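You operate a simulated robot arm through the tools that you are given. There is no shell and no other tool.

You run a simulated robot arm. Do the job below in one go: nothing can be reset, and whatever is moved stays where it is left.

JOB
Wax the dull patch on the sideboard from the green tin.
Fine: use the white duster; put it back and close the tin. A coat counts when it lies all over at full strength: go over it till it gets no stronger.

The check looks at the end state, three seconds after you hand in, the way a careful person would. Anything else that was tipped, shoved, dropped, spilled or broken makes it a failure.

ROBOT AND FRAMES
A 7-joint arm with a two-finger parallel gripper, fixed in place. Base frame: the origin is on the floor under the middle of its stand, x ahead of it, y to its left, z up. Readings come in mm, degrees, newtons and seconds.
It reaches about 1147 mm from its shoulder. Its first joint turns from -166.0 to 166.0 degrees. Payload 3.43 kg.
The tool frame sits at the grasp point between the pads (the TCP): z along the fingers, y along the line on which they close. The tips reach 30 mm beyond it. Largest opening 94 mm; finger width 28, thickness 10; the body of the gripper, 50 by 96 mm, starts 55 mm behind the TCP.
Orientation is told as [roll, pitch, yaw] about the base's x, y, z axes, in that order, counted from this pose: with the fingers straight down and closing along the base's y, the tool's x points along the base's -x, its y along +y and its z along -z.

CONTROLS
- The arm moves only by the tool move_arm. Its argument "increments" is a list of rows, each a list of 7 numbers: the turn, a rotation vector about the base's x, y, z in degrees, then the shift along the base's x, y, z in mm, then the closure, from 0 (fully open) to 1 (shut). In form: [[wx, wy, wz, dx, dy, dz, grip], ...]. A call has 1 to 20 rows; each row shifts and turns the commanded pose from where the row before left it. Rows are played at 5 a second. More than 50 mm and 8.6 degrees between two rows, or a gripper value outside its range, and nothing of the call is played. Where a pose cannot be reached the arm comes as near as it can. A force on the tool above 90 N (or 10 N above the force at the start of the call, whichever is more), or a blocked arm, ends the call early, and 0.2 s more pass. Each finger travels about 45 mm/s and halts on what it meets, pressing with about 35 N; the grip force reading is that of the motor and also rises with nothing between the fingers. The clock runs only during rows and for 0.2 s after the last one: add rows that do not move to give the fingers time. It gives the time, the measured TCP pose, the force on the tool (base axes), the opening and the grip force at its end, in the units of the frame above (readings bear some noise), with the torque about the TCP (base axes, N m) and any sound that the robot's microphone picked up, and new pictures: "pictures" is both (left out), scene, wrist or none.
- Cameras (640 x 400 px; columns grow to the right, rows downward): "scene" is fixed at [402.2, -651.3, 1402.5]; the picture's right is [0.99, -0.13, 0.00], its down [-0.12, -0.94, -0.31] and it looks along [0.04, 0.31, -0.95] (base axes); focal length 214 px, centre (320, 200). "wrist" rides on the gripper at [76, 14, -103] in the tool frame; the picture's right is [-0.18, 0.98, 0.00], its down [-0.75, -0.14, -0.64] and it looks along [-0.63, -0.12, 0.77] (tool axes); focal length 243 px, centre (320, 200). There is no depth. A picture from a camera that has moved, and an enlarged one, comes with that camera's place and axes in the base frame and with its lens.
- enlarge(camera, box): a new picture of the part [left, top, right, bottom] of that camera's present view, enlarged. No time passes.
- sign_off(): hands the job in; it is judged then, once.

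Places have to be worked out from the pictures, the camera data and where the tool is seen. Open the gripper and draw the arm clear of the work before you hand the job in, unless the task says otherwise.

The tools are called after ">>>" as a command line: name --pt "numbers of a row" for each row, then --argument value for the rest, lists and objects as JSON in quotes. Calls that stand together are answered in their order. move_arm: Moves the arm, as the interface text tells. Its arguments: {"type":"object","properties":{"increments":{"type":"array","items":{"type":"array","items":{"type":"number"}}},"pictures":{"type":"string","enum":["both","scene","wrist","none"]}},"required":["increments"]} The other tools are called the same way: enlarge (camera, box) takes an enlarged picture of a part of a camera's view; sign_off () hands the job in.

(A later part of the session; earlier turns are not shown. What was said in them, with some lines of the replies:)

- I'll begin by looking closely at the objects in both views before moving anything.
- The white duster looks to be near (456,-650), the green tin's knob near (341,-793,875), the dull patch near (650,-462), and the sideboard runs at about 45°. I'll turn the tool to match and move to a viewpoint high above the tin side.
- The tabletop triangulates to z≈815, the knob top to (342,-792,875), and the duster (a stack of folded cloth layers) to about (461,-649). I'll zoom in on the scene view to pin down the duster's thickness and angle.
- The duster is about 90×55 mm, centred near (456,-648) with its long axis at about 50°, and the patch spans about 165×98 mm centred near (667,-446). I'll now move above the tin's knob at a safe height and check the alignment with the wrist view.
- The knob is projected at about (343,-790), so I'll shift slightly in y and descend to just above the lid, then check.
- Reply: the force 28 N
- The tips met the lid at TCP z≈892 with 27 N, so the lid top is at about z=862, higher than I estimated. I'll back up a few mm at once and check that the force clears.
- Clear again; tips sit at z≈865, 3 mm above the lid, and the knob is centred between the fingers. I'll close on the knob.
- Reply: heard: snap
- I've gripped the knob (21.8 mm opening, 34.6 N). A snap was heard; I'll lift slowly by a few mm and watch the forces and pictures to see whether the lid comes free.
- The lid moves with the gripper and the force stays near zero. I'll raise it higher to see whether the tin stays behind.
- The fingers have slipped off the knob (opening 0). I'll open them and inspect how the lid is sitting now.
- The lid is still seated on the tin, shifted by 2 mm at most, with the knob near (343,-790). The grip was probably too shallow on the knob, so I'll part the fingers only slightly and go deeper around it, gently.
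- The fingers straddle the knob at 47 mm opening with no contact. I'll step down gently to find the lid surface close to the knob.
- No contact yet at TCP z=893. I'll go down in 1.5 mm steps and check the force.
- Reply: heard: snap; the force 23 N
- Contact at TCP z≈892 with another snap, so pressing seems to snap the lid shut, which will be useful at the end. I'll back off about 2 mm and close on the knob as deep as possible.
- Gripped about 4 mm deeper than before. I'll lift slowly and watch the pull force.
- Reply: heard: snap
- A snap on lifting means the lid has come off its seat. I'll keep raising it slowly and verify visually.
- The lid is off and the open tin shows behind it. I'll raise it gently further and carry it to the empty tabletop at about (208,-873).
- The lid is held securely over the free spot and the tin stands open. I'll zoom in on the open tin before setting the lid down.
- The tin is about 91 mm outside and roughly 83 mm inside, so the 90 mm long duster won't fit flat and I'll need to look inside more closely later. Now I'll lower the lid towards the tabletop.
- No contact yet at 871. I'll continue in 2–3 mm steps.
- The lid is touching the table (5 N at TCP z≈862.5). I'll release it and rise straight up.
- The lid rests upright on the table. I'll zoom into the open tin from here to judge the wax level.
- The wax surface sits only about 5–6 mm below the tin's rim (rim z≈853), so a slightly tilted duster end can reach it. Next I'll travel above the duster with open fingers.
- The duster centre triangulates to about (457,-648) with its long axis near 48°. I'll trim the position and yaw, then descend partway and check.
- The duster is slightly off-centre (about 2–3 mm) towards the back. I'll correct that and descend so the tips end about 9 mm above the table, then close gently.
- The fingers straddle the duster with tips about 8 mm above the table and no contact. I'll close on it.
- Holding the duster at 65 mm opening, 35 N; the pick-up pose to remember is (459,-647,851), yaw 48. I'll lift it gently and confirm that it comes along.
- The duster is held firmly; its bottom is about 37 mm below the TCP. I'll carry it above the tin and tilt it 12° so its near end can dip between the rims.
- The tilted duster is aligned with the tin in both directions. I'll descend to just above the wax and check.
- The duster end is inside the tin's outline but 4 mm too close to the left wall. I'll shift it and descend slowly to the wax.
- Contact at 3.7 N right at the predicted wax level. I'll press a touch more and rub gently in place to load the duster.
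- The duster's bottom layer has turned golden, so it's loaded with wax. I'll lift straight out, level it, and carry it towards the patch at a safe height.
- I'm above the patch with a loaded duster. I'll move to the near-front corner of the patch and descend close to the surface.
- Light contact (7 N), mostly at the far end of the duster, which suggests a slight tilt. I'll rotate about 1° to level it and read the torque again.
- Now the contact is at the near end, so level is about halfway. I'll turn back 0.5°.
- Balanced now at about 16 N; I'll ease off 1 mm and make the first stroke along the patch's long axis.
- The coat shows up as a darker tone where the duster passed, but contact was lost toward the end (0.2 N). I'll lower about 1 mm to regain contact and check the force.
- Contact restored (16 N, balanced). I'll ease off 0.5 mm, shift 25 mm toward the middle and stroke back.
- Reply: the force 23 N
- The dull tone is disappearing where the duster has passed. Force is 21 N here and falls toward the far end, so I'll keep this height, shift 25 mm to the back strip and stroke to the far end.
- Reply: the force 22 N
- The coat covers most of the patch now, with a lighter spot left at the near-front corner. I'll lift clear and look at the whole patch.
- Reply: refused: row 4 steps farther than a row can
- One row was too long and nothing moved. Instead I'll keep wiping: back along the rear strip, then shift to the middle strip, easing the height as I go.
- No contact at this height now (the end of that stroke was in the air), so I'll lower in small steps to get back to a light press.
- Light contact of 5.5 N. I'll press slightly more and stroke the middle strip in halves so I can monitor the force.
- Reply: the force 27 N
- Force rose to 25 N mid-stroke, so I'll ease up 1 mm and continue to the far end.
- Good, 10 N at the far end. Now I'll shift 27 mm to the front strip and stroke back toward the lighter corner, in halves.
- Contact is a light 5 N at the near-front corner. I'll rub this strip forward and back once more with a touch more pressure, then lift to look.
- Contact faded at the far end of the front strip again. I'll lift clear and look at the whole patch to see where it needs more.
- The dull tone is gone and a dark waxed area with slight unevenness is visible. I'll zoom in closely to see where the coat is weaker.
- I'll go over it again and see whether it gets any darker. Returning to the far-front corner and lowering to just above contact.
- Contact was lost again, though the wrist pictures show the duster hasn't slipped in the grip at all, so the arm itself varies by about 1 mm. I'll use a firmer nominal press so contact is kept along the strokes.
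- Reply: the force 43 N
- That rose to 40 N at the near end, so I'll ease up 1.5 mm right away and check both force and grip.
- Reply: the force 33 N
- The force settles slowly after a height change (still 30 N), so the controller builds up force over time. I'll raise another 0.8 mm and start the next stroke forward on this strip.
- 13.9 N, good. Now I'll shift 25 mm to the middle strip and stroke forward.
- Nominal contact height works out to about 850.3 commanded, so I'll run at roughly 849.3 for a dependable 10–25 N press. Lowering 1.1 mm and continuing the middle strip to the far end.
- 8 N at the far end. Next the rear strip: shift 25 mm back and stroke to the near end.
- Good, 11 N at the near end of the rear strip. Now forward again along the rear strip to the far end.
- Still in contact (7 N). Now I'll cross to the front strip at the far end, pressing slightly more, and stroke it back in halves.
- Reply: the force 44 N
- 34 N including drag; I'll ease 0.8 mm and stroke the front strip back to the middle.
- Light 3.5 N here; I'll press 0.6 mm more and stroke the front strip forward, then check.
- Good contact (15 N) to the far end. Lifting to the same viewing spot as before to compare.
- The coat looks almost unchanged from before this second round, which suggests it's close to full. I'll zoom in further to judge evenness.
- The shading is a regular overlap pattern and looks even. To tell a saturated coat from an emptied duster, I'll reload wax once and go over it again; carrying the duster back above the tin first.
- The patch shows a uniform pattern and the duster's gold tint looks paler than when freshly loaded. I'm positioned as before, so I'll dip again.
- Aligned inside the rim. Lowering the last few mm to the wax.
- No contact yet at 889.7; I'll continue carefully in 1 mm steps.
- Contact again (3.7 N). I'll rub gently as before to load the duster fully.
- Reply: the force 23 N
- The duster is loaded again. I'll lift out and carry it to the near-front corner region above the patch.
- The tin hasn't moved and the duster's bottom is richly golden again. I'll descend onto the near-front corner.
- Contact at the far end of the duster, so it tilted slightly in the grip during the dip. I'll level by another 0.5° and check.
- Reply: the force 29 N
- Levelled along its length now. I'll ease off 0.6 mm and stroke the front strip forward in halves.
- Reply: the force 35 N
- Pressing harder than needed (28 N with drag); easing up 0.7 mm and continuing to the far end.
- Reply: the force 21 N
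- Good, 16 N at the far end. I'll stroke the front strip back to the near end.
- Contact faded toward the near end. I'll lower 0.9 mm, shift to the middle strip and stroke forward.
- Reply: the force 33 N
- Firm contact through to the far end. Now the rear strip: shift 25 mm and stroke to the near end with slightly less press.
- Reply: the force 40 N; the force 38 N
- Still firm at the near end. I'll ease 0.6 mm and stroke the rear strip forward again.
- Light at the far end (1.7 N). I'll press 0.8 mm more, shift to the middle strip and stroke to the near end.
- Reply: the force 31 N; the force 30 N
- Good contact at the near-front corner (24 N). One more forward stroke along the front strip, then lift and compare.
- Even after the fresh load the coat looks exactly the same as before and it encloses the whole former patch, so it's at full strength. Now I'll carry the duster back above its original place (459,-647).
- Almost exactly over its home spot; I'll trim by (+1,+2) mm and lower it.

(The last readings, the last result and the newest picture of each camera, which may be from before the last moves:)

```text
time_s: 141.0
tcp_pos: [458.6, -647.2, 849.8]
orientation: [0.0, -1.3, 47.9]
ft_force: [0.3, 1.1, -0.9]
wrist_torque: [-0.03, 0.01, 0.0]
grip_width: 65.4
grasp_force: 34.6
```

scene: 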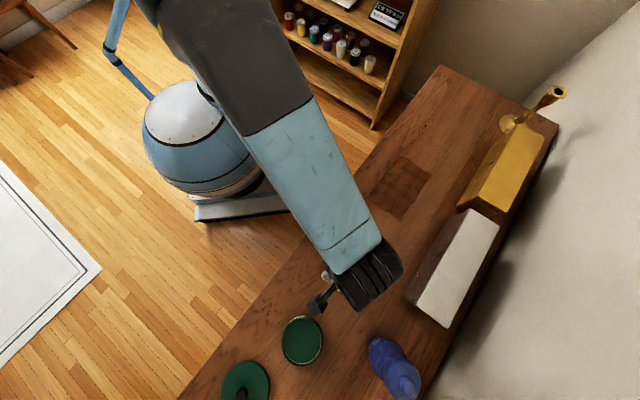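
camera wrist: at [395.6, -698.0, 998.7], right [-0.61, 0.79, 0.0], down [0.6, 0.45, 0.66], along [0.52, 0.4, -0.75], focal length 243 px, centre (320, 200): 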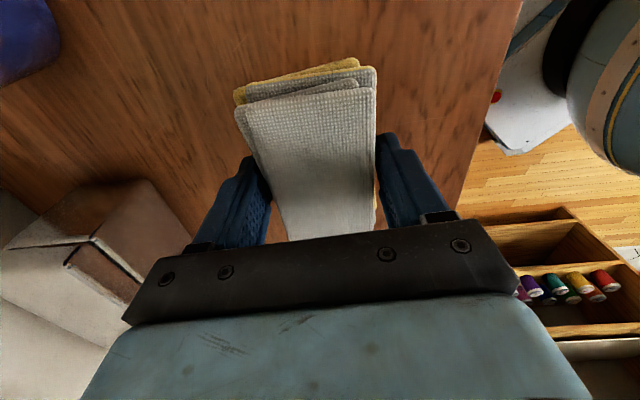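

>>> move_arm --pt "0 0 0 0 0 -0.7 1" --pt "0 0 0 0 0 0 1" --pictures "none"

```text
time_s: 141.6
tcp_pos: [459.6, -647.1, 850.5]
orientation: [0.0, -1.3, 47.9]
ft_force: [-1.3, 3.4, 4.7]
wrist_torque: [-0.02, -0.01, -0.03]
grip_width: 65.3
grasp_force: 35.7
```

The duster is back on the table (4.7 N, level). I'll open the fingers, then rise straight up.

>>> move_arm --pt "0 0 0 0 0 0 0.2" --pt "0 0 0 0 0 0 0" --pt "0 0 0 0 0 0 0" --pt "0 0 0 0 0 8 0" --pt "0 0 0 0 0 20 0" --pt "0 0 0 0 0 30 0" --pt "0 0 0 0 0 40 0" --pt "0 0 0 0 0 20 0" --pt "0 0 0 0 0 0 0" --pictures "both"

>>> enlarge --camera "wrist" --box '[240, 20, 400, 180]'

```text
time_s: 143.6
tcp_pos: [460.0, -646.4, 967.7]
orientation: [0.0, -1.3, 48.0]
ft_force: [-0.6, 0.9, 0.4]
wrist_torque: [0.01, -0.01, 0.03]
grip_width: 93.9
grasp_force: 0.1
camera wrist: at [397.2, -694.3, 1067.3], right [-0.61, 0.79, 0.0], down [0.6, 0.45, 0.66], along [0.52, 0.4, -0.75], focal length 243 px, centre (320, 200)
```

scene: 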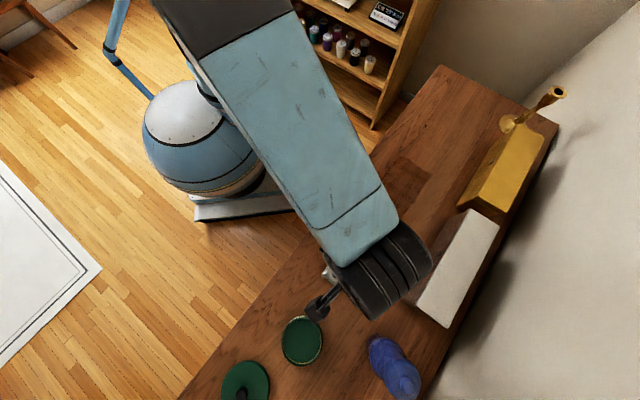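
wrist: 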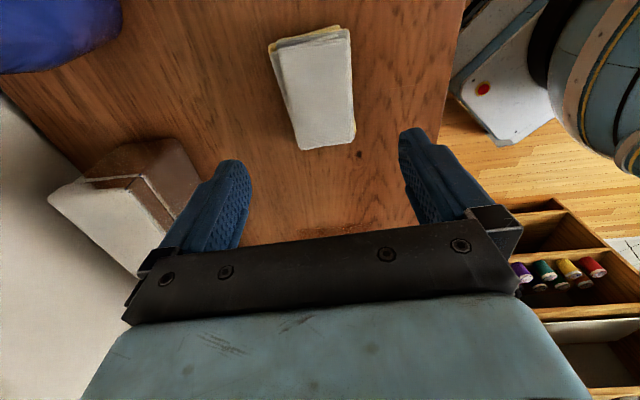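

```text
2.50 times, centred on (320, 100) of wrist
camera zoom: at [397.2, -694.3, 1067.3], right [-0.61, 0.79, 0.0], down [0.6, 0.45, 0.66], along [0.52, 0.4, -0.75], focal length 606 px, centre (320, 450)
```

zoom: 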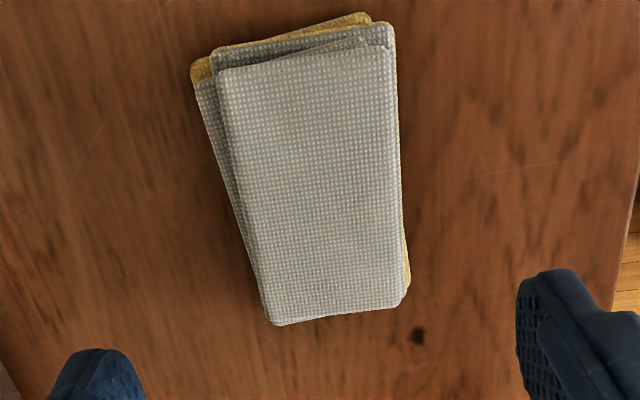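

The duster lies flat at its spot. I'll level the tool again and travel over to the lid at (208.5,-874).

>>> move_arm --pt "-0.48 0.43 0 -15 -14 0 0" --pt "-0.48 0.43 0 -28 -25 0 0" --pt "0 0 0 -32 -29 0 0" --pt "0 0 0 -34 -31 0 0" --pt "0 0 0 -34 -31 0 0" --pt "0 0 0 -34 -31 0 0" --pt "0 0 0 -32 -29 0 0" --pt "0 0 0 -26 -24 0 0.2" --pt "0 0 0 -12 -10 0 0.5" --pt "0 0 0 -4.5 -3.8 0 0.5" --pt "0 0 0 0 0 0 0.5" --pictures "both"

>>> enlarge --camera "scene" --box '[310, 230, 390, 300]'

>>> enlarge --camera "wrist" --box '[220, 20, 420, 190]'

```text
time_s: 146.0
tcp_pos: [208.1, -875.0, 970.1]
orientation: [0.0, 0.0, 48.0]
ft_force: [-0.2, -1.0, -0.5]
wrist_torque: [0.05, -0.02, 0.01]
grip_width: 47.0
grasp_force: 0.1
camera wrist: at [146.7, -921.9, 1071.2], right [-0.61, 0.79, 0.0], down [0.61, 0.47, 0.64], along [0.51, 0.39, -0.77], focal length 243 px, centre (320, 200)
```

scene: 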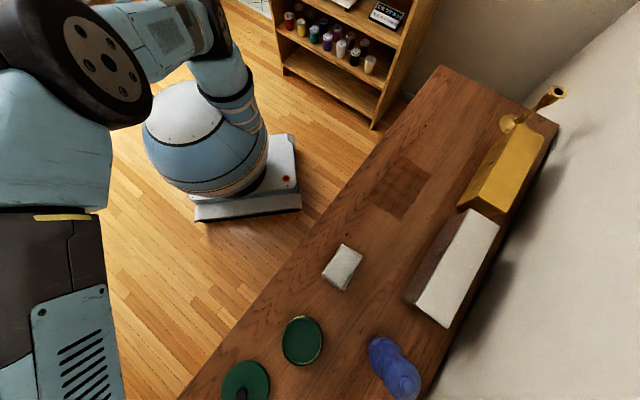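
wrist: 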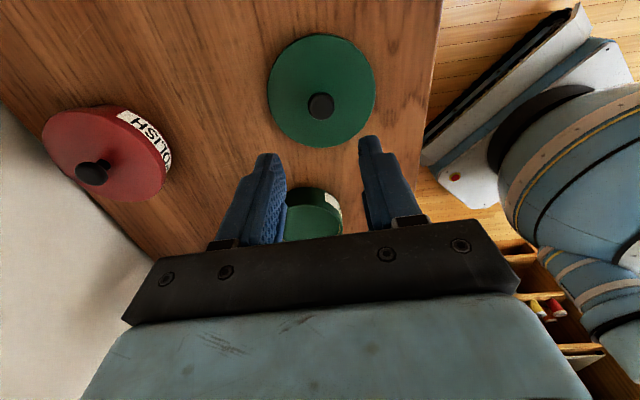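

```text
5.71 times, centred on (350, 265) of scene
camera zoom: at [402.2, -651.3, 1402.5], right [0.99, -0.13, 0.0], down [-0.12, -0.94, -0.31], along [0.04, 0.31, -0.95], focal length 1226 px, centre (149, -171)
```

zoom: 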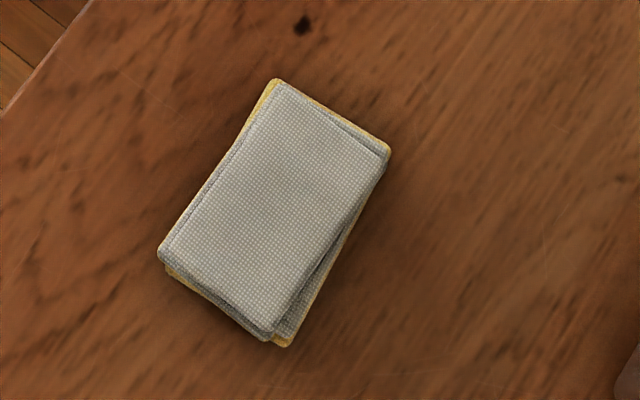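

```text
2.35 times, centred on (320, 105) of wrist
camera zoom: at [146.7, -921.9, 1071.2], right [-0.61, 0.79, 0.0], down [0.61, 0.47, 0.64], along [0.51, 0.39, -0.77], focal length 571 px, centre (320, 424)
```

zoom: 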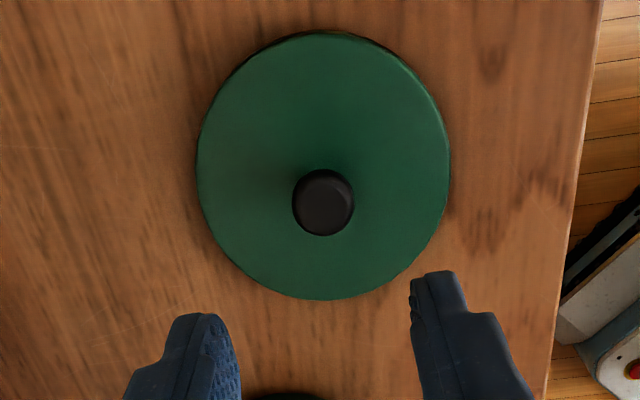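

The duster is back within about a millimetre of its original place. The lid's knob is at about (207,-875), right under the tool, so I'll descend around it.

>>> move_arm --pt "0 0 0 -0.8 0 -20 0.5" --pt "0 0 0 0 0 -25 0.5" --pt "0 0 0 0 0 -25 0.5" --pt "0 0 0 0 0 -20 0.5" --pt "0 0 0 0 0 -10 0.5" --pt "0 0 0 0 0 -3 0.5" --pt "0 0 0 0 0 0 0.5" --pictures "wrist"

>>> enlarge --camera "wrist" --box '[220, 40, 420, 230]'

```text
time_s: 147.6
tcp_pos: [207.0, -874.9, 864.7]
orientation: [0.0, 0.1, 48.1]
ft_force: [0.0, 0.6, -0.1]
wrist_torque: [0.03, 0.01, -0.02]
grip_width: 46.9
grasp_force: 0.0
camera wrist: at [145.7, -921.9, 966.9], right [-0.61, 0.79, 0.0], down [0.61, 0.47, 0.64], along [0.51, 0.39, -0.77], focal length 243 px, centre (320, 200)
```

wrist: 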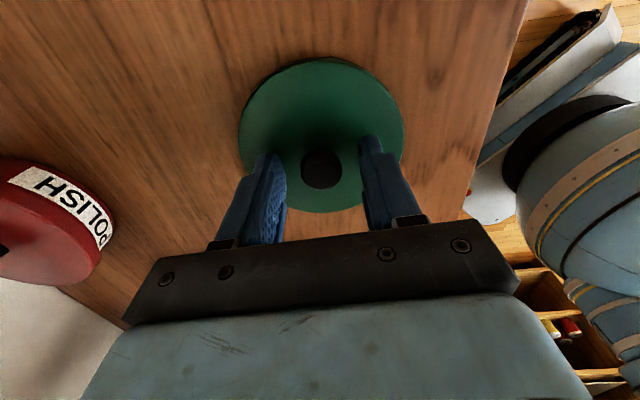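

```text
2.11 times, centred on (320, 135) of wrist
camera zoom: at [145.7, -921.9, 966.9], right [-0.61, 0.79, 0.0], down [0.61, 0.47, 0.64], along [0.51, 0.39, -0.77], focal length 511 px, centre (320, 337)
```

zoom: 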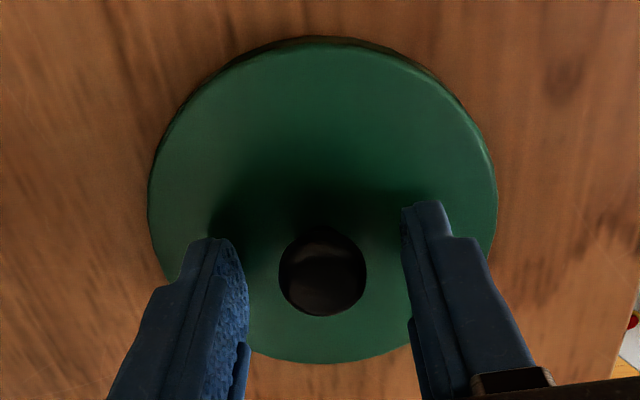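

The knob is centred between the fingers. I'll lower 1 mm more and close on it.

>>> move_arm --pt "0 0 0 0 0 -1 0.5" --pt "0 0 0 0 0 0 1" --pt "0 0 0 0 0 0 1" --pt "0 0 0 0 0 0 1" --pt "0 0 0 0 0 0 1" --pt "0 0 0 0 0 0 1" --pictures "none"

```text
time_s: 149.0
tcp_pos: [205.7, -874.7, 862.5]
orientation: [0.0, 0.0, 48.0]
ft_force: [-0.7, -0.1, -0.1]
wrist_torque: [0.05, -0.01, -0.01]
grip_width: 22.4
grasp_force: 35.2
```

Knob gripped (22.4 mm). Lifting the lid gently.

>>> move_arm --pt "0 0 0 0 0 4 1" --pt "0 0 0 0 0 8 1" --pt "0 0 0 0 0 12 1" --pt "0 0 0 0 0 15 1" --pt "0 0 0 0 0 18 1" --pt "0 0 0 0 0 15 1" --pt "0 0 0 0 0 10 1" --pt "0 0 0 0 0 0 1" --pictures "wrist"

>>> enlarge --camera "wrist" --box '[220, 40, 420, 230]'

```text
time_s: 150.8
tcp_pos: [205.3, -877.2, 945.2]
orientation: [0.1, -0.1, 48.1]
ft_force: [0.8, -0.5, -0.7]
wrist_torque: [-0.02, -0.01, 0.0]
grip_width: 22.4
grasp_force: 34.9
camera wrist: at [144.9, -922.5, 1047.7], right [-0.61, 0.79, 0.0], down [0.61, 0.47, 0.64], along [0.51, 0.39, -0.77], focal length 243 px, centre (320, 200)
```

wrist: 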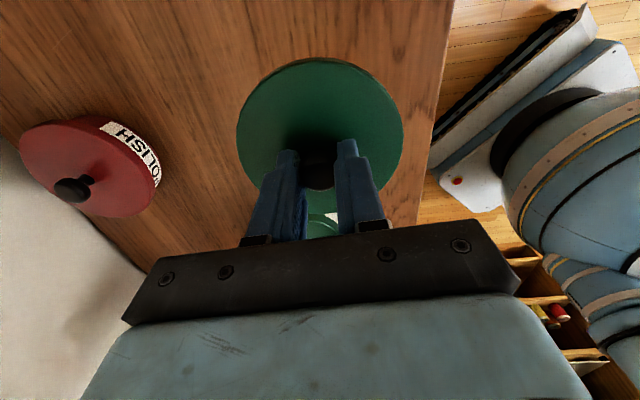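

```text
2.11 times, centred on (320, 135) of wrist
camera zoom: at [144.9, -922.5, 1047.7], right [-0.61, 0.79, 0.0], down [0.61, 0.47, 0.64], along [0.51, 0.39, -0.77], focal length 511 px, centre (320, 337)
```

zoom: 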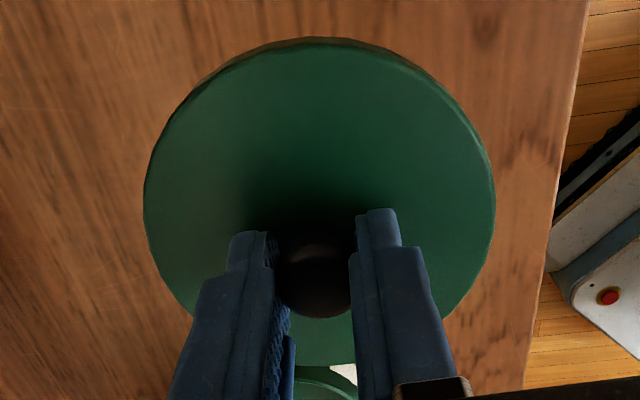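

The lid is held about as before (gripped about 2 mm higher on the knob and about 2 mm further along). I'll carry it slowly back over the tin with that offset accounted for.

>>> move_arm --pt "0 0 0 5 3 5 1" --pt "0 0 0 10 6 5 1" --pt "0 0 0 13 8 0 1" --pt "0 0 0 14 8.5 0 1" --pt "0 0 0 14 8.5 0 1" --pt "0 0 0 14 8.5 0 1" --pt "0 0 0 14 8.5 0 1" --pt "0 0 0 14 8.5 0 1" --pt "0 0 0 14 8.5 0 1" --pt "0 0 0 12 7.5 0 1" --pt "0 0 0 8 5 0 1" --pt "0 0 0 3.5 2.5 0 1" --pt "0 0 0 0 0 0 1" --pt "0 0 0 0 0 0 1" --pictures "both"

>>> enlarge --camera "scene" --box '[240, 280, 380, 390]'

>>> enlarge --camera "wrist" --box '[220, 0, 420, 190]'

```text
time_s: 153.8
tcp_pos: [342.9, -792.6, 955.2]
orientation: [0.0, 0.0, 48.1]
ft_force: [0.4, 0.7, -0.5]
wrist_torque: [-0.03, 0.0, 0.02]
grip_width: 22.1
grasp_force: 35.2
camera wrist: at [281.1, -839.4, 1058.0], right [-0.61, 0.79, 0.0], down [0.61, 0.47, 0.64], along [0.51, 0.39, -0.77], focal length 243 px, centre (320, 200)
```

scene: 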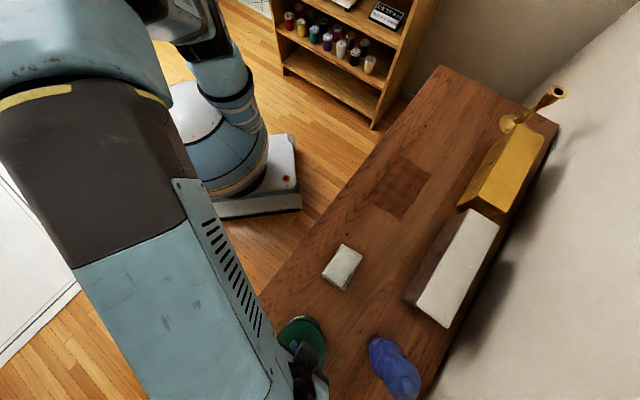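
wrist: 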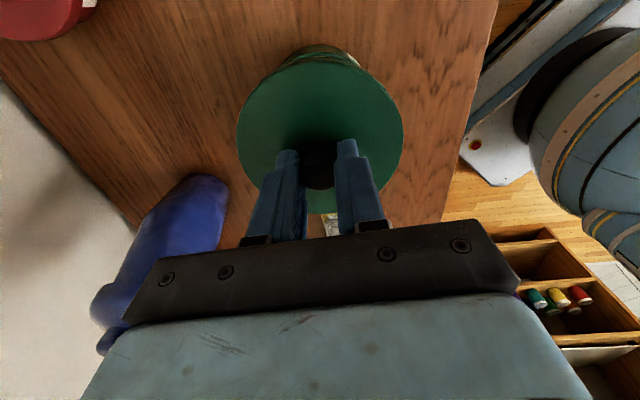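

```text
3.64 times, centred on (310, 335) of scene
camera zoom: at [402.2, -651.3, 1402.5], right [0.99, -0.13, 0.0], down [-0.12, -0.94, -0.31], along [0.04, 0.31, -0.95], focal length 780 px, centre (356, -291)
```

zoom: 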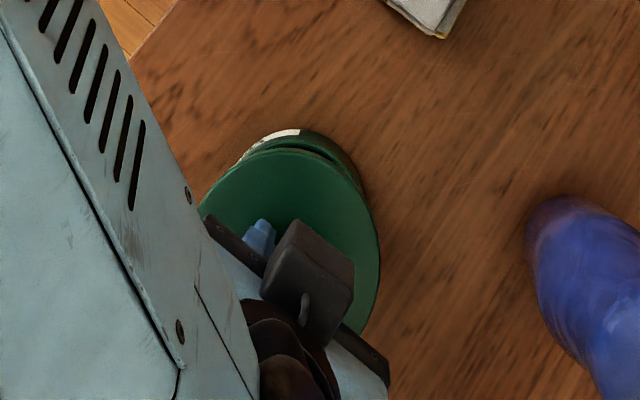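

```text
2.11 times, centred on (320, 95) of wrist
camera zoom: at [281.1, -839.4, 1058.0], right [-0.61, 0.79, 0.0], down [0.61, 0.47, 0.64], along [0.51, 0.39, -0.77], focal length 511 px, centre (320, 421)
```

zoom: 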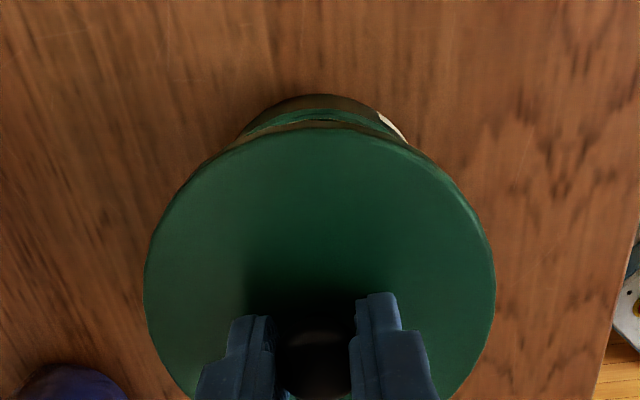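

The lid is above the tin with the centres lined up within about 1–2 mm. I'll trim slightly and descend to just above seating height.

>>> move_arm --pt "0 0 0 -1 0.6 -12 1" --pt "0 0 0 0 0 -15 1" --pt "0 0 0 0 0 -12 1" --pt "0 0 0 0 0 -8 1" --pt "0 0 0 0 0 0 1" --pt "0 0 0 0 0 0 1" --pictures "both"

>>> enlarge --camera "scene" --box '[260, 290, 360, 380]'

>>> enlarge --camera "wrist" --box '[220, 30, 420, 220]'

```text
time_s: 155.2
tcp_pos: [341.1, -792.2, 908.0]
orientation: [-0.1, -0.1, 48.0]
ft_force: [0.6, 0.3, 0.2]
wrist_torque: [0.01, 0.03, 0.03]
grip_width: 22.3
grasp_force: 35.1
camera wrist: at [279.6, -838.5, 1010.6], right [-0.61, 0.79, 0.0], down [0.61, 0.47, 0.64], along [0.51, 0.39, -0.77], focal length 243 px, centre (320, 200)
```

scene: 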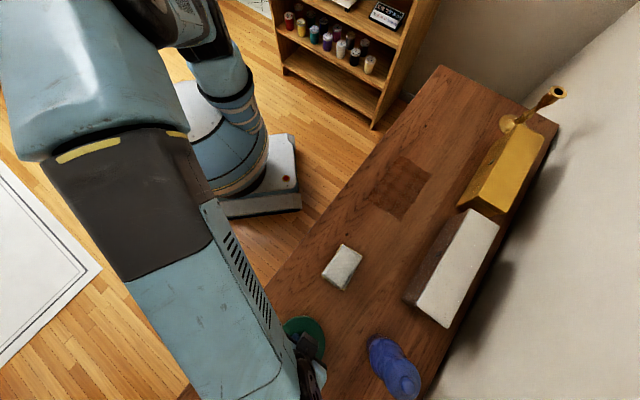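
wrist: 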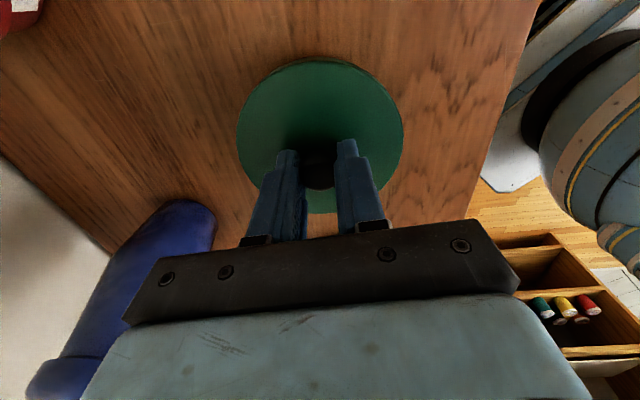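

```text
4.44 times, centred on (310, 335) of scene
camera zoom: at [402.2, -651.3, 1402.5], right [0.99, -0.13, 0.0], down [-0.12, -0.94, -0.31], along [0.04, 0.31, -0.95], focal length 953 px, centre (364, -400)
```

zoom: 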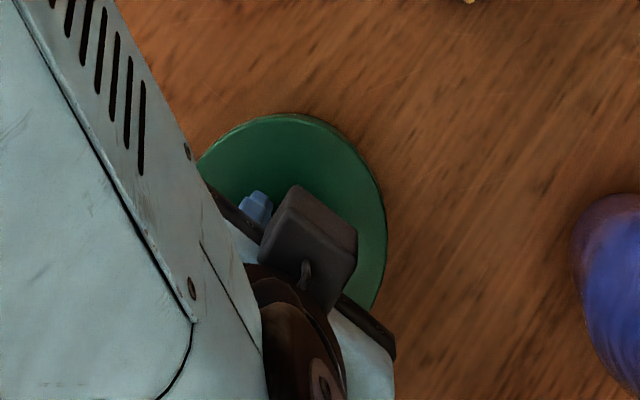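

```text
2.11 times, centred on (320, 125) of wrist
camera zoom: at [279.6, -838.5, 1010.6], right [-0.61, 0.79, 0.0], down [0.61, 0.47, 0.64], along [0.51, 0.39, -0.77], focal length 511 px, centre (320, 358)
```

zoom: 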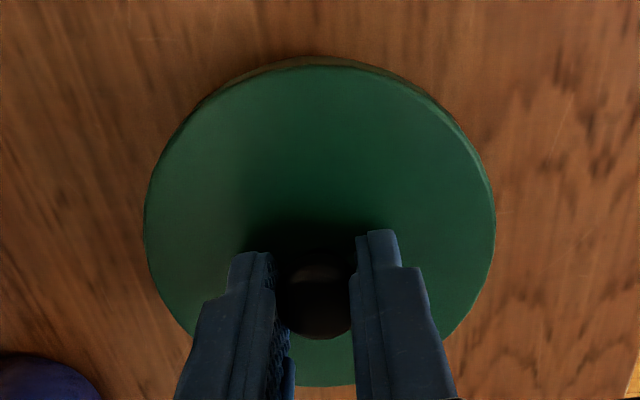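

The lid is centred about 13 mm above its seat. Lowering slowly with force checks.

>>> move_arm --pt "0 0 0 0 0 -3 1" --pt "0 0 0 0 0 -3 1" --pt "0 0 0 0 0 -2 1" --pt "0 0 0 0 0 0 1" --pictures "none"

```text
time_s: 156.2
tcp_pos: [341.6, -790.6, 900.9]
orientation: [0.0, 0.0, 48.1]
ft_force: [-0.5, -0.3, -0.3]
wrist_torque: [0.01, 0.04, 0.01]
grip_width: 22.4
grasp_force: 34.6
```

>>> move_arm --pt "0 0 0 0 0 -2 1" --pt "0 0 0 0 0 -1.5 1" --pt "0 0 0 0 0 0 1" --pictures "none"

```text
time_s: 157.0
tcp_pos: [341.1, -790.6, 896.3]
orientation: [0.0, 0.1, 48.0]
ft_force: [-0.2, -0.5, -0.7]
wrist_torque: [-0.02, -0.01, -0.06]
grip_width: 22.1
grasp_force: 35.0
```

>>> move_arm --pt "0 0 0 0 0 -1 1" --pt "0 0 0 0 0 -1 1" --pt "0 0 0 0 0 0 1" --pictures "none"

```text
time_s: 157.8
tcp_pos: [340.9, -792.1, 894.1]
orientation: [-0.1, -0.1, 48.0]
ft_force: [0.3, -0.6, -1.1]
wrist_torque: [0.01, 0.03, 0.0]
grip_width: 22.0
grasp_force: 34.9
```

>>> move_arm --pt "0 0 0 0 0 -1 1" --pt "0 0 0 0 0 -0.7 1" --pt "0 0 0 0 0 0 1" --pictures "both"

>>> enlarge --camera "wrist" --box '[220, 30, 420, 220]'

```text
time_s: 158.6
tcp_pos: [341.7, -791.0, 893.6]
orientation: [0.0, 0.0, 48.0]
ft_force: [1.1, -0.6, 6.9]
wrist_torque: [0.0, -0.05, -0.03]
grip_width: 22.5
grasp_force: 34.8
camera wrist: at [280.1, -838.2, 995.7], right [-0.61, 0.79, 0.0], down [0.61, 0.47, 0.64], along [0.51, 0.39, -0.77], focal length 243 px, centre (320, 200)
```

scene: 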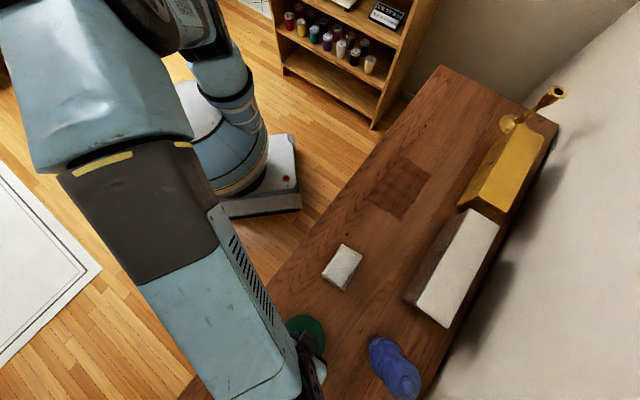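
wrist: 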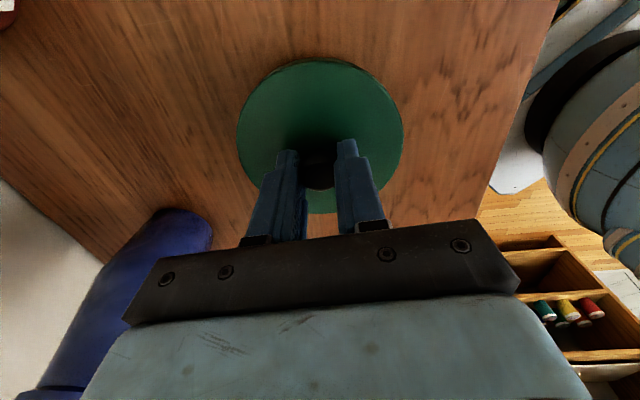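

```text
2.11 times, centred on (320, 125) of wrist
camera zoom: at [280.1, -838.2, 995.7], right [-0.61, 0.79, 0.0], down [0.61, 0.47, 0.64], along [0.51, 0.39, -0.77], focal length 511 px, centre (320, 358)
```

zoom: 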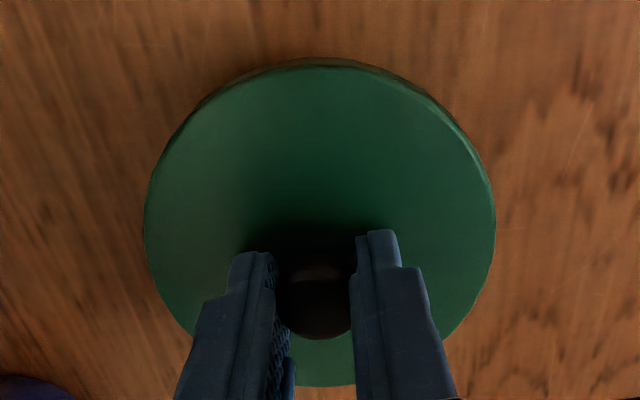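

The lid meets the tin at 893.6 with a balanced 7 N and no snap yet. I'll press further in small steps until it snaps.

>>> move_arm --pt "0 0 0 0 0 -1 1" --pt "0 0 0 0 0 0 1" --pictures "none"

```text
time_s: 159.2
tcp_pos: [341.3, -791.1, 893.4]
orientation: [-0.1, 0.2, 48.0]
ft_force: [1.2, -6.1, 16.0]
wrist_torque: [-0.11, -0.05, 0.0]
grip_width: 22.2
grasp_force: 35.0
```

>>> move_arm --pt "0 0 0 0 0 -1 1" --pt "0 0 0 0 0 0 1" --pictures "none"

```text
time_s: 159.8
tcp_pos: [340.1, -792.0, 893.1]
orientation: [-0.1, 0.2, 48.0]
ft_force: [-0.7, -5.8, 25.5]
wrist_torque: [-0.09, 0.03, -0.02]
grip_width: 22.2
grasp_force: 35.3
```

25 N, no snap yet; pressing a bit more.

>>> move_arm --pt "0 0 0 0 0 -1 1" --pt "0 0 0 0 0 0 1" --pt "0 0 0 0 0 0 1" --pictures "none"

```text
time_s: 160.6
tcp_pos: [340.0, -790.3, 894.1]
orientation: [-0.1, 0.2, 47.9]
ft_force: [1.2, -11.8, 42.6]
wrist_torque: [-0.29, 0.01, 0.02]
grip_width: 22.2
grasp_force: 34.7
```

42 N and still no snap, with a sideways push of about -12 N in y, so the lid is held slightly off-centre. I'll ease off, shift about 1 mm in -y and see whether the side force vanishes.

>>> move_arm --pt "0 0 0 0 0 2.5 1" --pt "0 0 0 0.2 -1 0 1" --pt "0 0 0 0 0 0 1" --pictures "none"

```text
time_s: 161.4
tcp_pos: [342.8, -791.2, 893.9]
orientation: [0.1, -0.1, 47.9]
ft_force: [2.4, -1.1, 23.8]
wrist_torque: [-0.03, -0.06, -0.04]
grip_width: 22.3
grasp_force: 35.2
```

The side force is gone. Pressing again in small steps.

>>> move_arm --pt "0 0 0 0 0 -1 1" --pt "0 0 0 0 0 -1 1" --pt "0 0 0 0 0 0 1" --pictures "none"

```text
time_s: 162.2
tcp_pos: [341.2, -791.5, 892.2]
orientation: [0.1, -0.1, 48.0]
ft_force: [1.1, 14.1, 31.7]
wrist_torque: [0.35, -0.04, -0.01]
grip_width: 22.4
grasp_force: 34.7
```

The side force flipped sign, so the lid is within about half a millimetre but the rigid grip keeps it from self-centring. I'll relax the press, release the knob, and then press with the open fingertips on the lid.

>>> move_arm --pt "0 0 0 0 -0.4 1.5 1" --pt "0 0 0 0 0 0.5 1" --pt "0 0 0 0 0 0 0.8" --pt "0 0 0 0 0 0 0.5" --pt "0 0 0 0 0 0 0.5" --pt "0 0 0 0 0 0 0.5" --pictures "both"

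>>> enlarge --camera "wrist" --box '[220, 30, 420, 220]'

>>> enlarge --camera "scene" --box '[260, 290, 360, 380]'

```text
time_s: 163.6
tcp_pos: [341.1, -793.1, 892.8]
orientation: [0.0, 0.0, 48.0]
ft_force: [0.1, -0.1, -0.8]
wrist_torque: [-0.03, -0.03, 0.01]
grip_width: 47.3
grasp_force: 0.1
heard: snap
camera wrist: at [280.6, -839.6, 994.4], right [-0.61, 0.79, 0.0], down [0.61, 0.47, 0.64], along [0.51, 0.39, -0.77], focal length 243 px, centre (320, 200)
```

scene: 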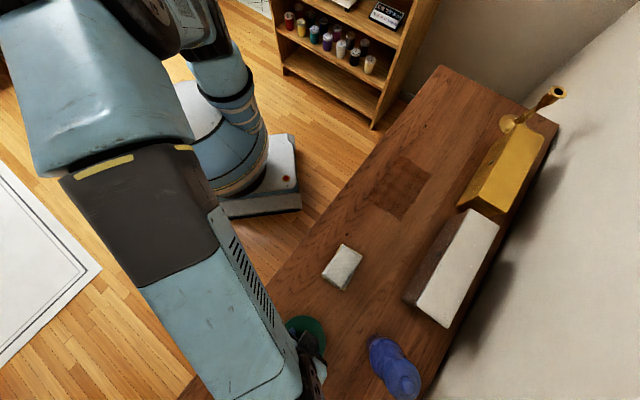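
wrist: 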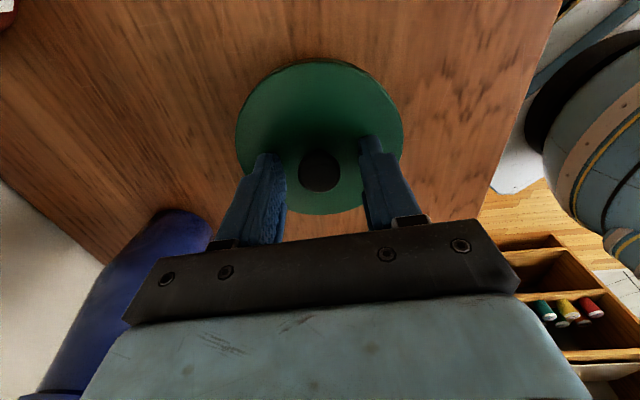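

```text
2.11 times, centred on (320, 125) of wrist
camera zoom: at [280.6, -839.6, 994.4], right [-0.61, 0.79, 0.0], down [0.61, 0.47, 0.64], along [0.51, 0.39, -0.77], focal length 511 px, centre (320, 358)
```

zoom: 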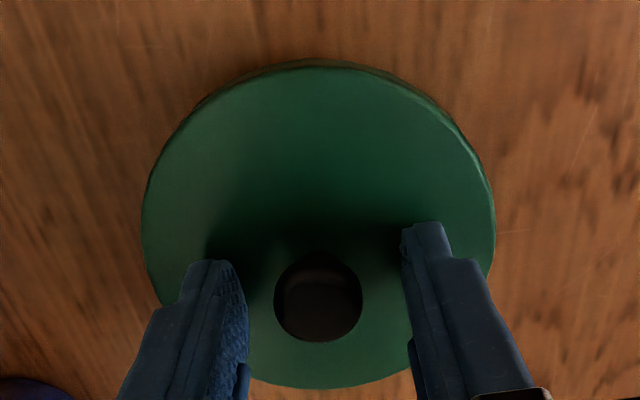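

```text
4.44 times, centred on (310, 335) of scene
camera zoom: at [402.2, -651.3, 1402.5], right [0.99, -0.13, 0.0], down [-0.12, -0.94, -0.31], along [0.04, 0.31, -0.95], focal length 953 px, centre (364, -400)
```

zoom: 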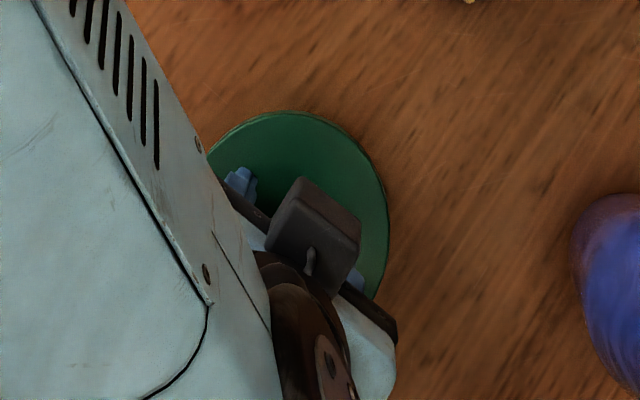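

A snap was heard right when I let go, so the lid most likely clicked shut as it self-centred. To be sure, I'll press gently on the lid with the open fingertips (any missing snap would then be heard).

>>> move_arm --pt "0 0 0 0 0 -1 0.5" --pt "0 0 0 0 0 0 0.5" --pictures "none"

```text
time_s: 164.2
tcp_pos: [341.0, -792.2, 892.8]
orientation: [0.0, 0.0, 48.1]
ft_force: [1.2, 0.6, 3.2]
wrist_torque: [0.01, -0.03, -0.01]
grip_width: 47.0
grasp_force: 0.1
```

>>> move_arm --pt "0 0 0 0 0 -1 0.5" --pt "0 0 0 0 0 -1 0.5" --pt "0 0 0 0 0 0 0.5" --pt "0 0 0 0 0 0 0.5" --pictures "none"

```text
time_s: 165.2
tcp_pos: [341.1, -793.1, 891.3]
orientation: [-0.1, 0.1, 48.0]
ft_force: [-0.1, 2.7, 24.5]
wrist_torque: [0.2, 0.08, 0.04]
grip_width: 46.8
grasp_force: 0.1
```

24 N with no further snap and at the same height as the originally closed lid, so it's shut. I'll press just slightly more to be sure, then retreat upward.

>>> move_arm --pt "0 0 0 0 0 -0.8 0.5" --pt "0 0 0 0 0 0 0.5" --pt "0 0 0 0 0 0 0.5" --pictures "none"

```text
time_s: 166.0
tcp_pos: [341.6, -792.6, 892.1]
orientation: [-0.2, 0.1, 47.9]
ft_force: [1.0, 1.4, 40.4]
wrist_torque: [0.29, 0.12, 0.0]
grip_width: 47.1
grasp_force: 0.1
```

40 N with no snap: the lid is firmly closed. I'll rise straight up and draw back toward the starting area, leaving the gripper open.

>>> move_arm --pt "0 0 0 0 0 4 0.5" --pt "0 0 0 0 0 10 0.5" --pt "0 0 0 0 0 25 0.5" --pt "0 0 0 0 0 35 0.5" --pt "0 0 0 0 0 40 0.5" --pt "0 0 0 -5 15 40 0.3" --pt "0 0 0 -8 30 25 0" --pt "0 0 0 -8 35 10 0" --pt "0 0 0 -8 40 0 0" --pt "0 0 0 -8 40 0 0" --pt "0 0 0 -8 40 0 0" --pt "0 0 0 -8 40 0 0" --pt "0 0 0 -8 30 0 0" --pt "0 0 0 0 0 0 0" --pictures "both"

>>> enlarge --camera "scene" --box '[265, 305, 345, 380]'

>>> enlarge --camera "scene" --box '[368, 148, 436, 224]'

>>> enlarge --camera "scene" --box '[310, 230, 390, 300]'

```text
time_s: 169.0
tcp_pos: [279.5, -521.5, 1077.7]
orientation: [0.0, -0.1, 47.9]
ft_force: [0.1, 0.4, 0.0]
wrist_torque: [-0.01, -0.02, -0.01]
grip_width: 94.2
grasp_force: 0.0
camera wrist: at [218.8, -568.2, 1179.6], right [-0.61, 0.79, 0.0], down [0.61, 0.47, 0.64], along [0.51, 0.39, -0.77], focal length 243 px, centre (320, 200)
```

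scene: 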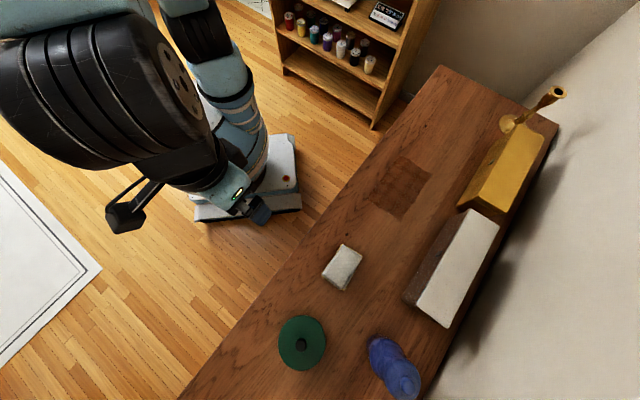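
wrist: 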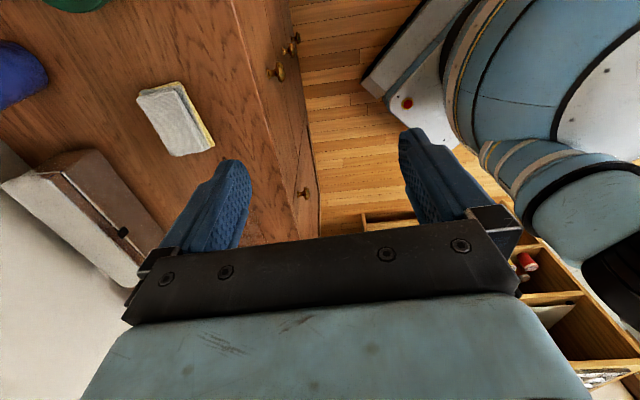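

```text
5.33 times, centred on (305, 342) of scene
camera zoom: at [402.2, -651.3, 1402.5], right [0.99, -0.13, 0.0], down [-0.12, -0.94, -0.31], along [0.04, 0.31, -0.95], focal length 1144 px, centre (400, -560)
```

zoom: 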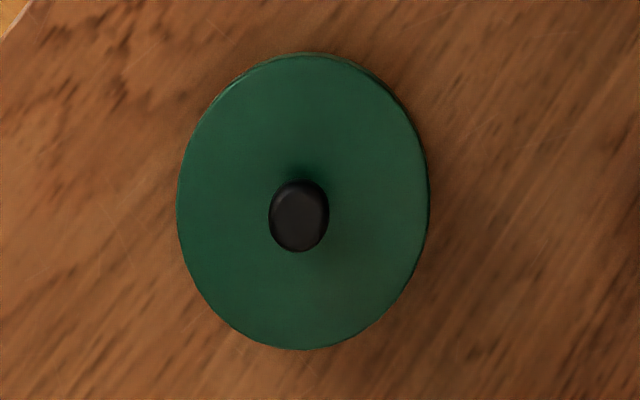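

```text
5.26 times, centred on (402, 186) of scene
camera zoom: at [402.2, -651.3, 1402.5], right [0.99, -0.13, 0.0], down [-0.12, -0.94, -0.31], along [0.04, 0.31, -0.95], focal length 1129 px, centre (-112, 274)
```

zoom: 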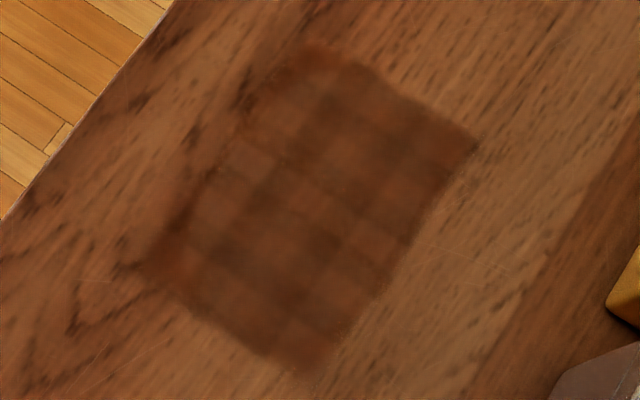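

```text
5.71 times, centred on (350, 265) of scene
camera zoom: at [402.2, -651.3, 1402.5], right [0.99, -0.13, 0.0], down [-0.12, -0.94, -0.31], along [0.04, 0.31, -0.95], focal length 1226 px, centre (149, -171)
```

zoom: 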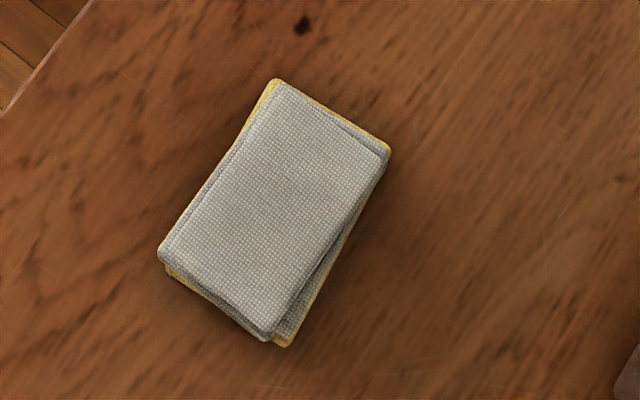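

The duster and patch look right and the tin shows its lid seated. I'll turn back to the starting pose so I can compare the tin directly with the very first wrist picture.

>>> move_arm --pt "0 0 -8 -1 1 -2 0" --pt "0 0 -8 -1 1 -2 0" --pt "0 0 -8 -1 1 -2 0" --pt "0 0 -8 -1 1 -2 0" --pt "0 0 -8 -1 0 -2 0" --pt "0 0 -8 0 0 -1 0" --pt "0 0 0 0 0 0 0" --pt "0 0 0 0 0 0 0" --pictures "both"

>>> enlarge --camera "wrist" --box '[0, 80, 320, 280]'

>>> enlarge --camera "wrist" --box '[90, 110, 210, 200]'

```text
time_s: 170.8
tcp_pos: [275.2, -518.8, 1065.9]
orientation: [0.0, 0.0, 0.0]
ft_force: [0.4, -0.8, 0.9]
wrist_torque: [0.02, 0.02, 0.0]
grip_width: 93.7
grasp_force: 0.1
camera wrist: at [199.9, -504.1, 1169.2], right [0.18, 0.98, 0.0], down [0.75, -0.14, 0.64], along [0.63, -0.12, -0.77], focal length 243 px, centre (320, 200)
```

scene: 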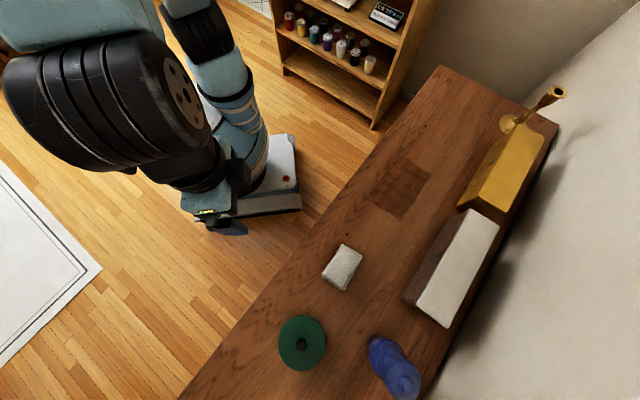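
wrist: 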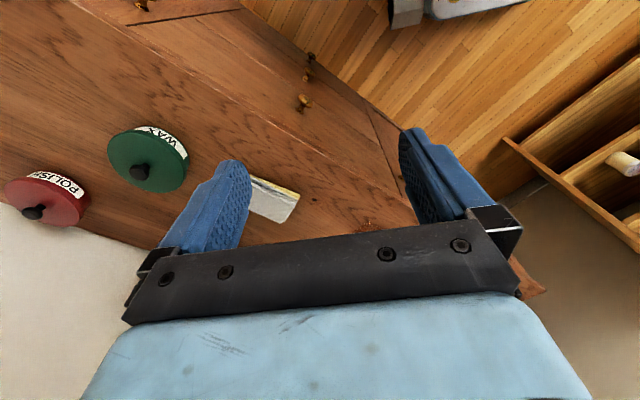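

```text
2.00 times, centred on (160, 180) of wrist
camera zoom: at [199.9, -504.1, 1169.2], right [0.18, 0.98, 0.0], down [0.75, -0.14, 0.64], along [0.63, -0.12, -0.77], focal length 485 px, centre (640, 240)
```

zoom: 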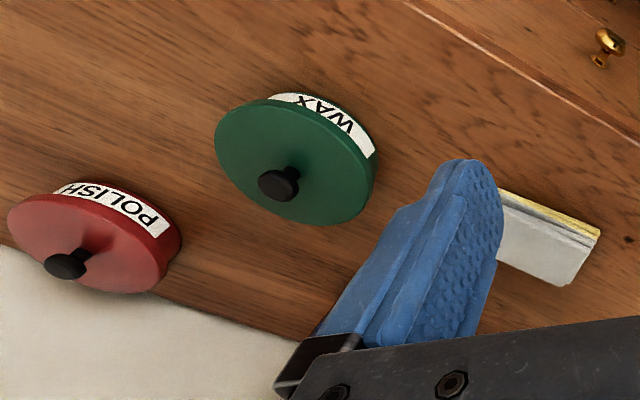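

```text
4.44 times, centred on (150, 155) of wrist
camera zoom: at [199.9, -504.1, 1169.2], right [0.18, 0.98, 0.0], down [0.75, -0.14, 0.64], along [0.63, -0.12, -0.77], focal length 1078 px, centre (1076, 400)
```

zoom: 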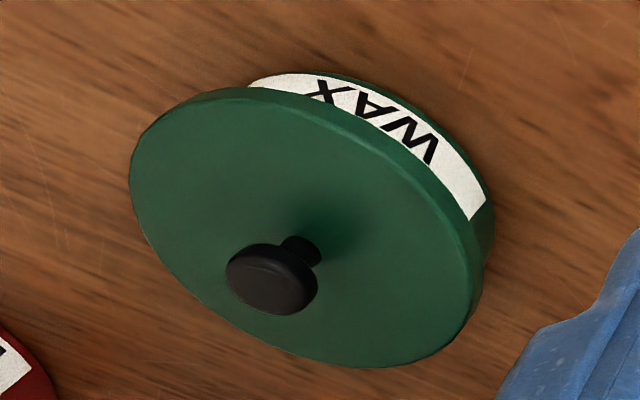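

Compared with the first picture, the tin stands with its lid flush, the duster is back in place, nothing else has moved, the coat is uniform, and the arm is clear with an open gripper. Handing in.

>>> sign_off

```text
The job is handed in.
```

I waxed the dull patch with the white duster from the green tin. I then put the duster back and closed the tin. The job is handed in, but I haven't seen the check's result.

- **Coat:** It covers the whole former patch. After two rounds I loaded fresh wax and went over it again. It looked no stronger, so I took it as full strength. Some wax extends up to about 2 cm beyond the patch edge.
- **Tin:** The lid snapped shut when I let go of the knob. Pressing on it afterwards at about 40 N gave no further snap. From the starting viewpoint the lid sits flush, as it did at first. The tin ended up about 2–3 mm from where it stood.
- **Duster:** It is back within about a millimetre of its original place, flat on the sideboard. Its bottom layer is now stained gold with wax.
- **Lid slip:** On my first attempt to lift the lid, the fingers slipped off the knob. The lid dropped a few millimetres back onto the tin, with no visible damage.

Nothing else looked moved in the last pictures. The gripper is open and the arm is back at its starting pose, clear of the work.
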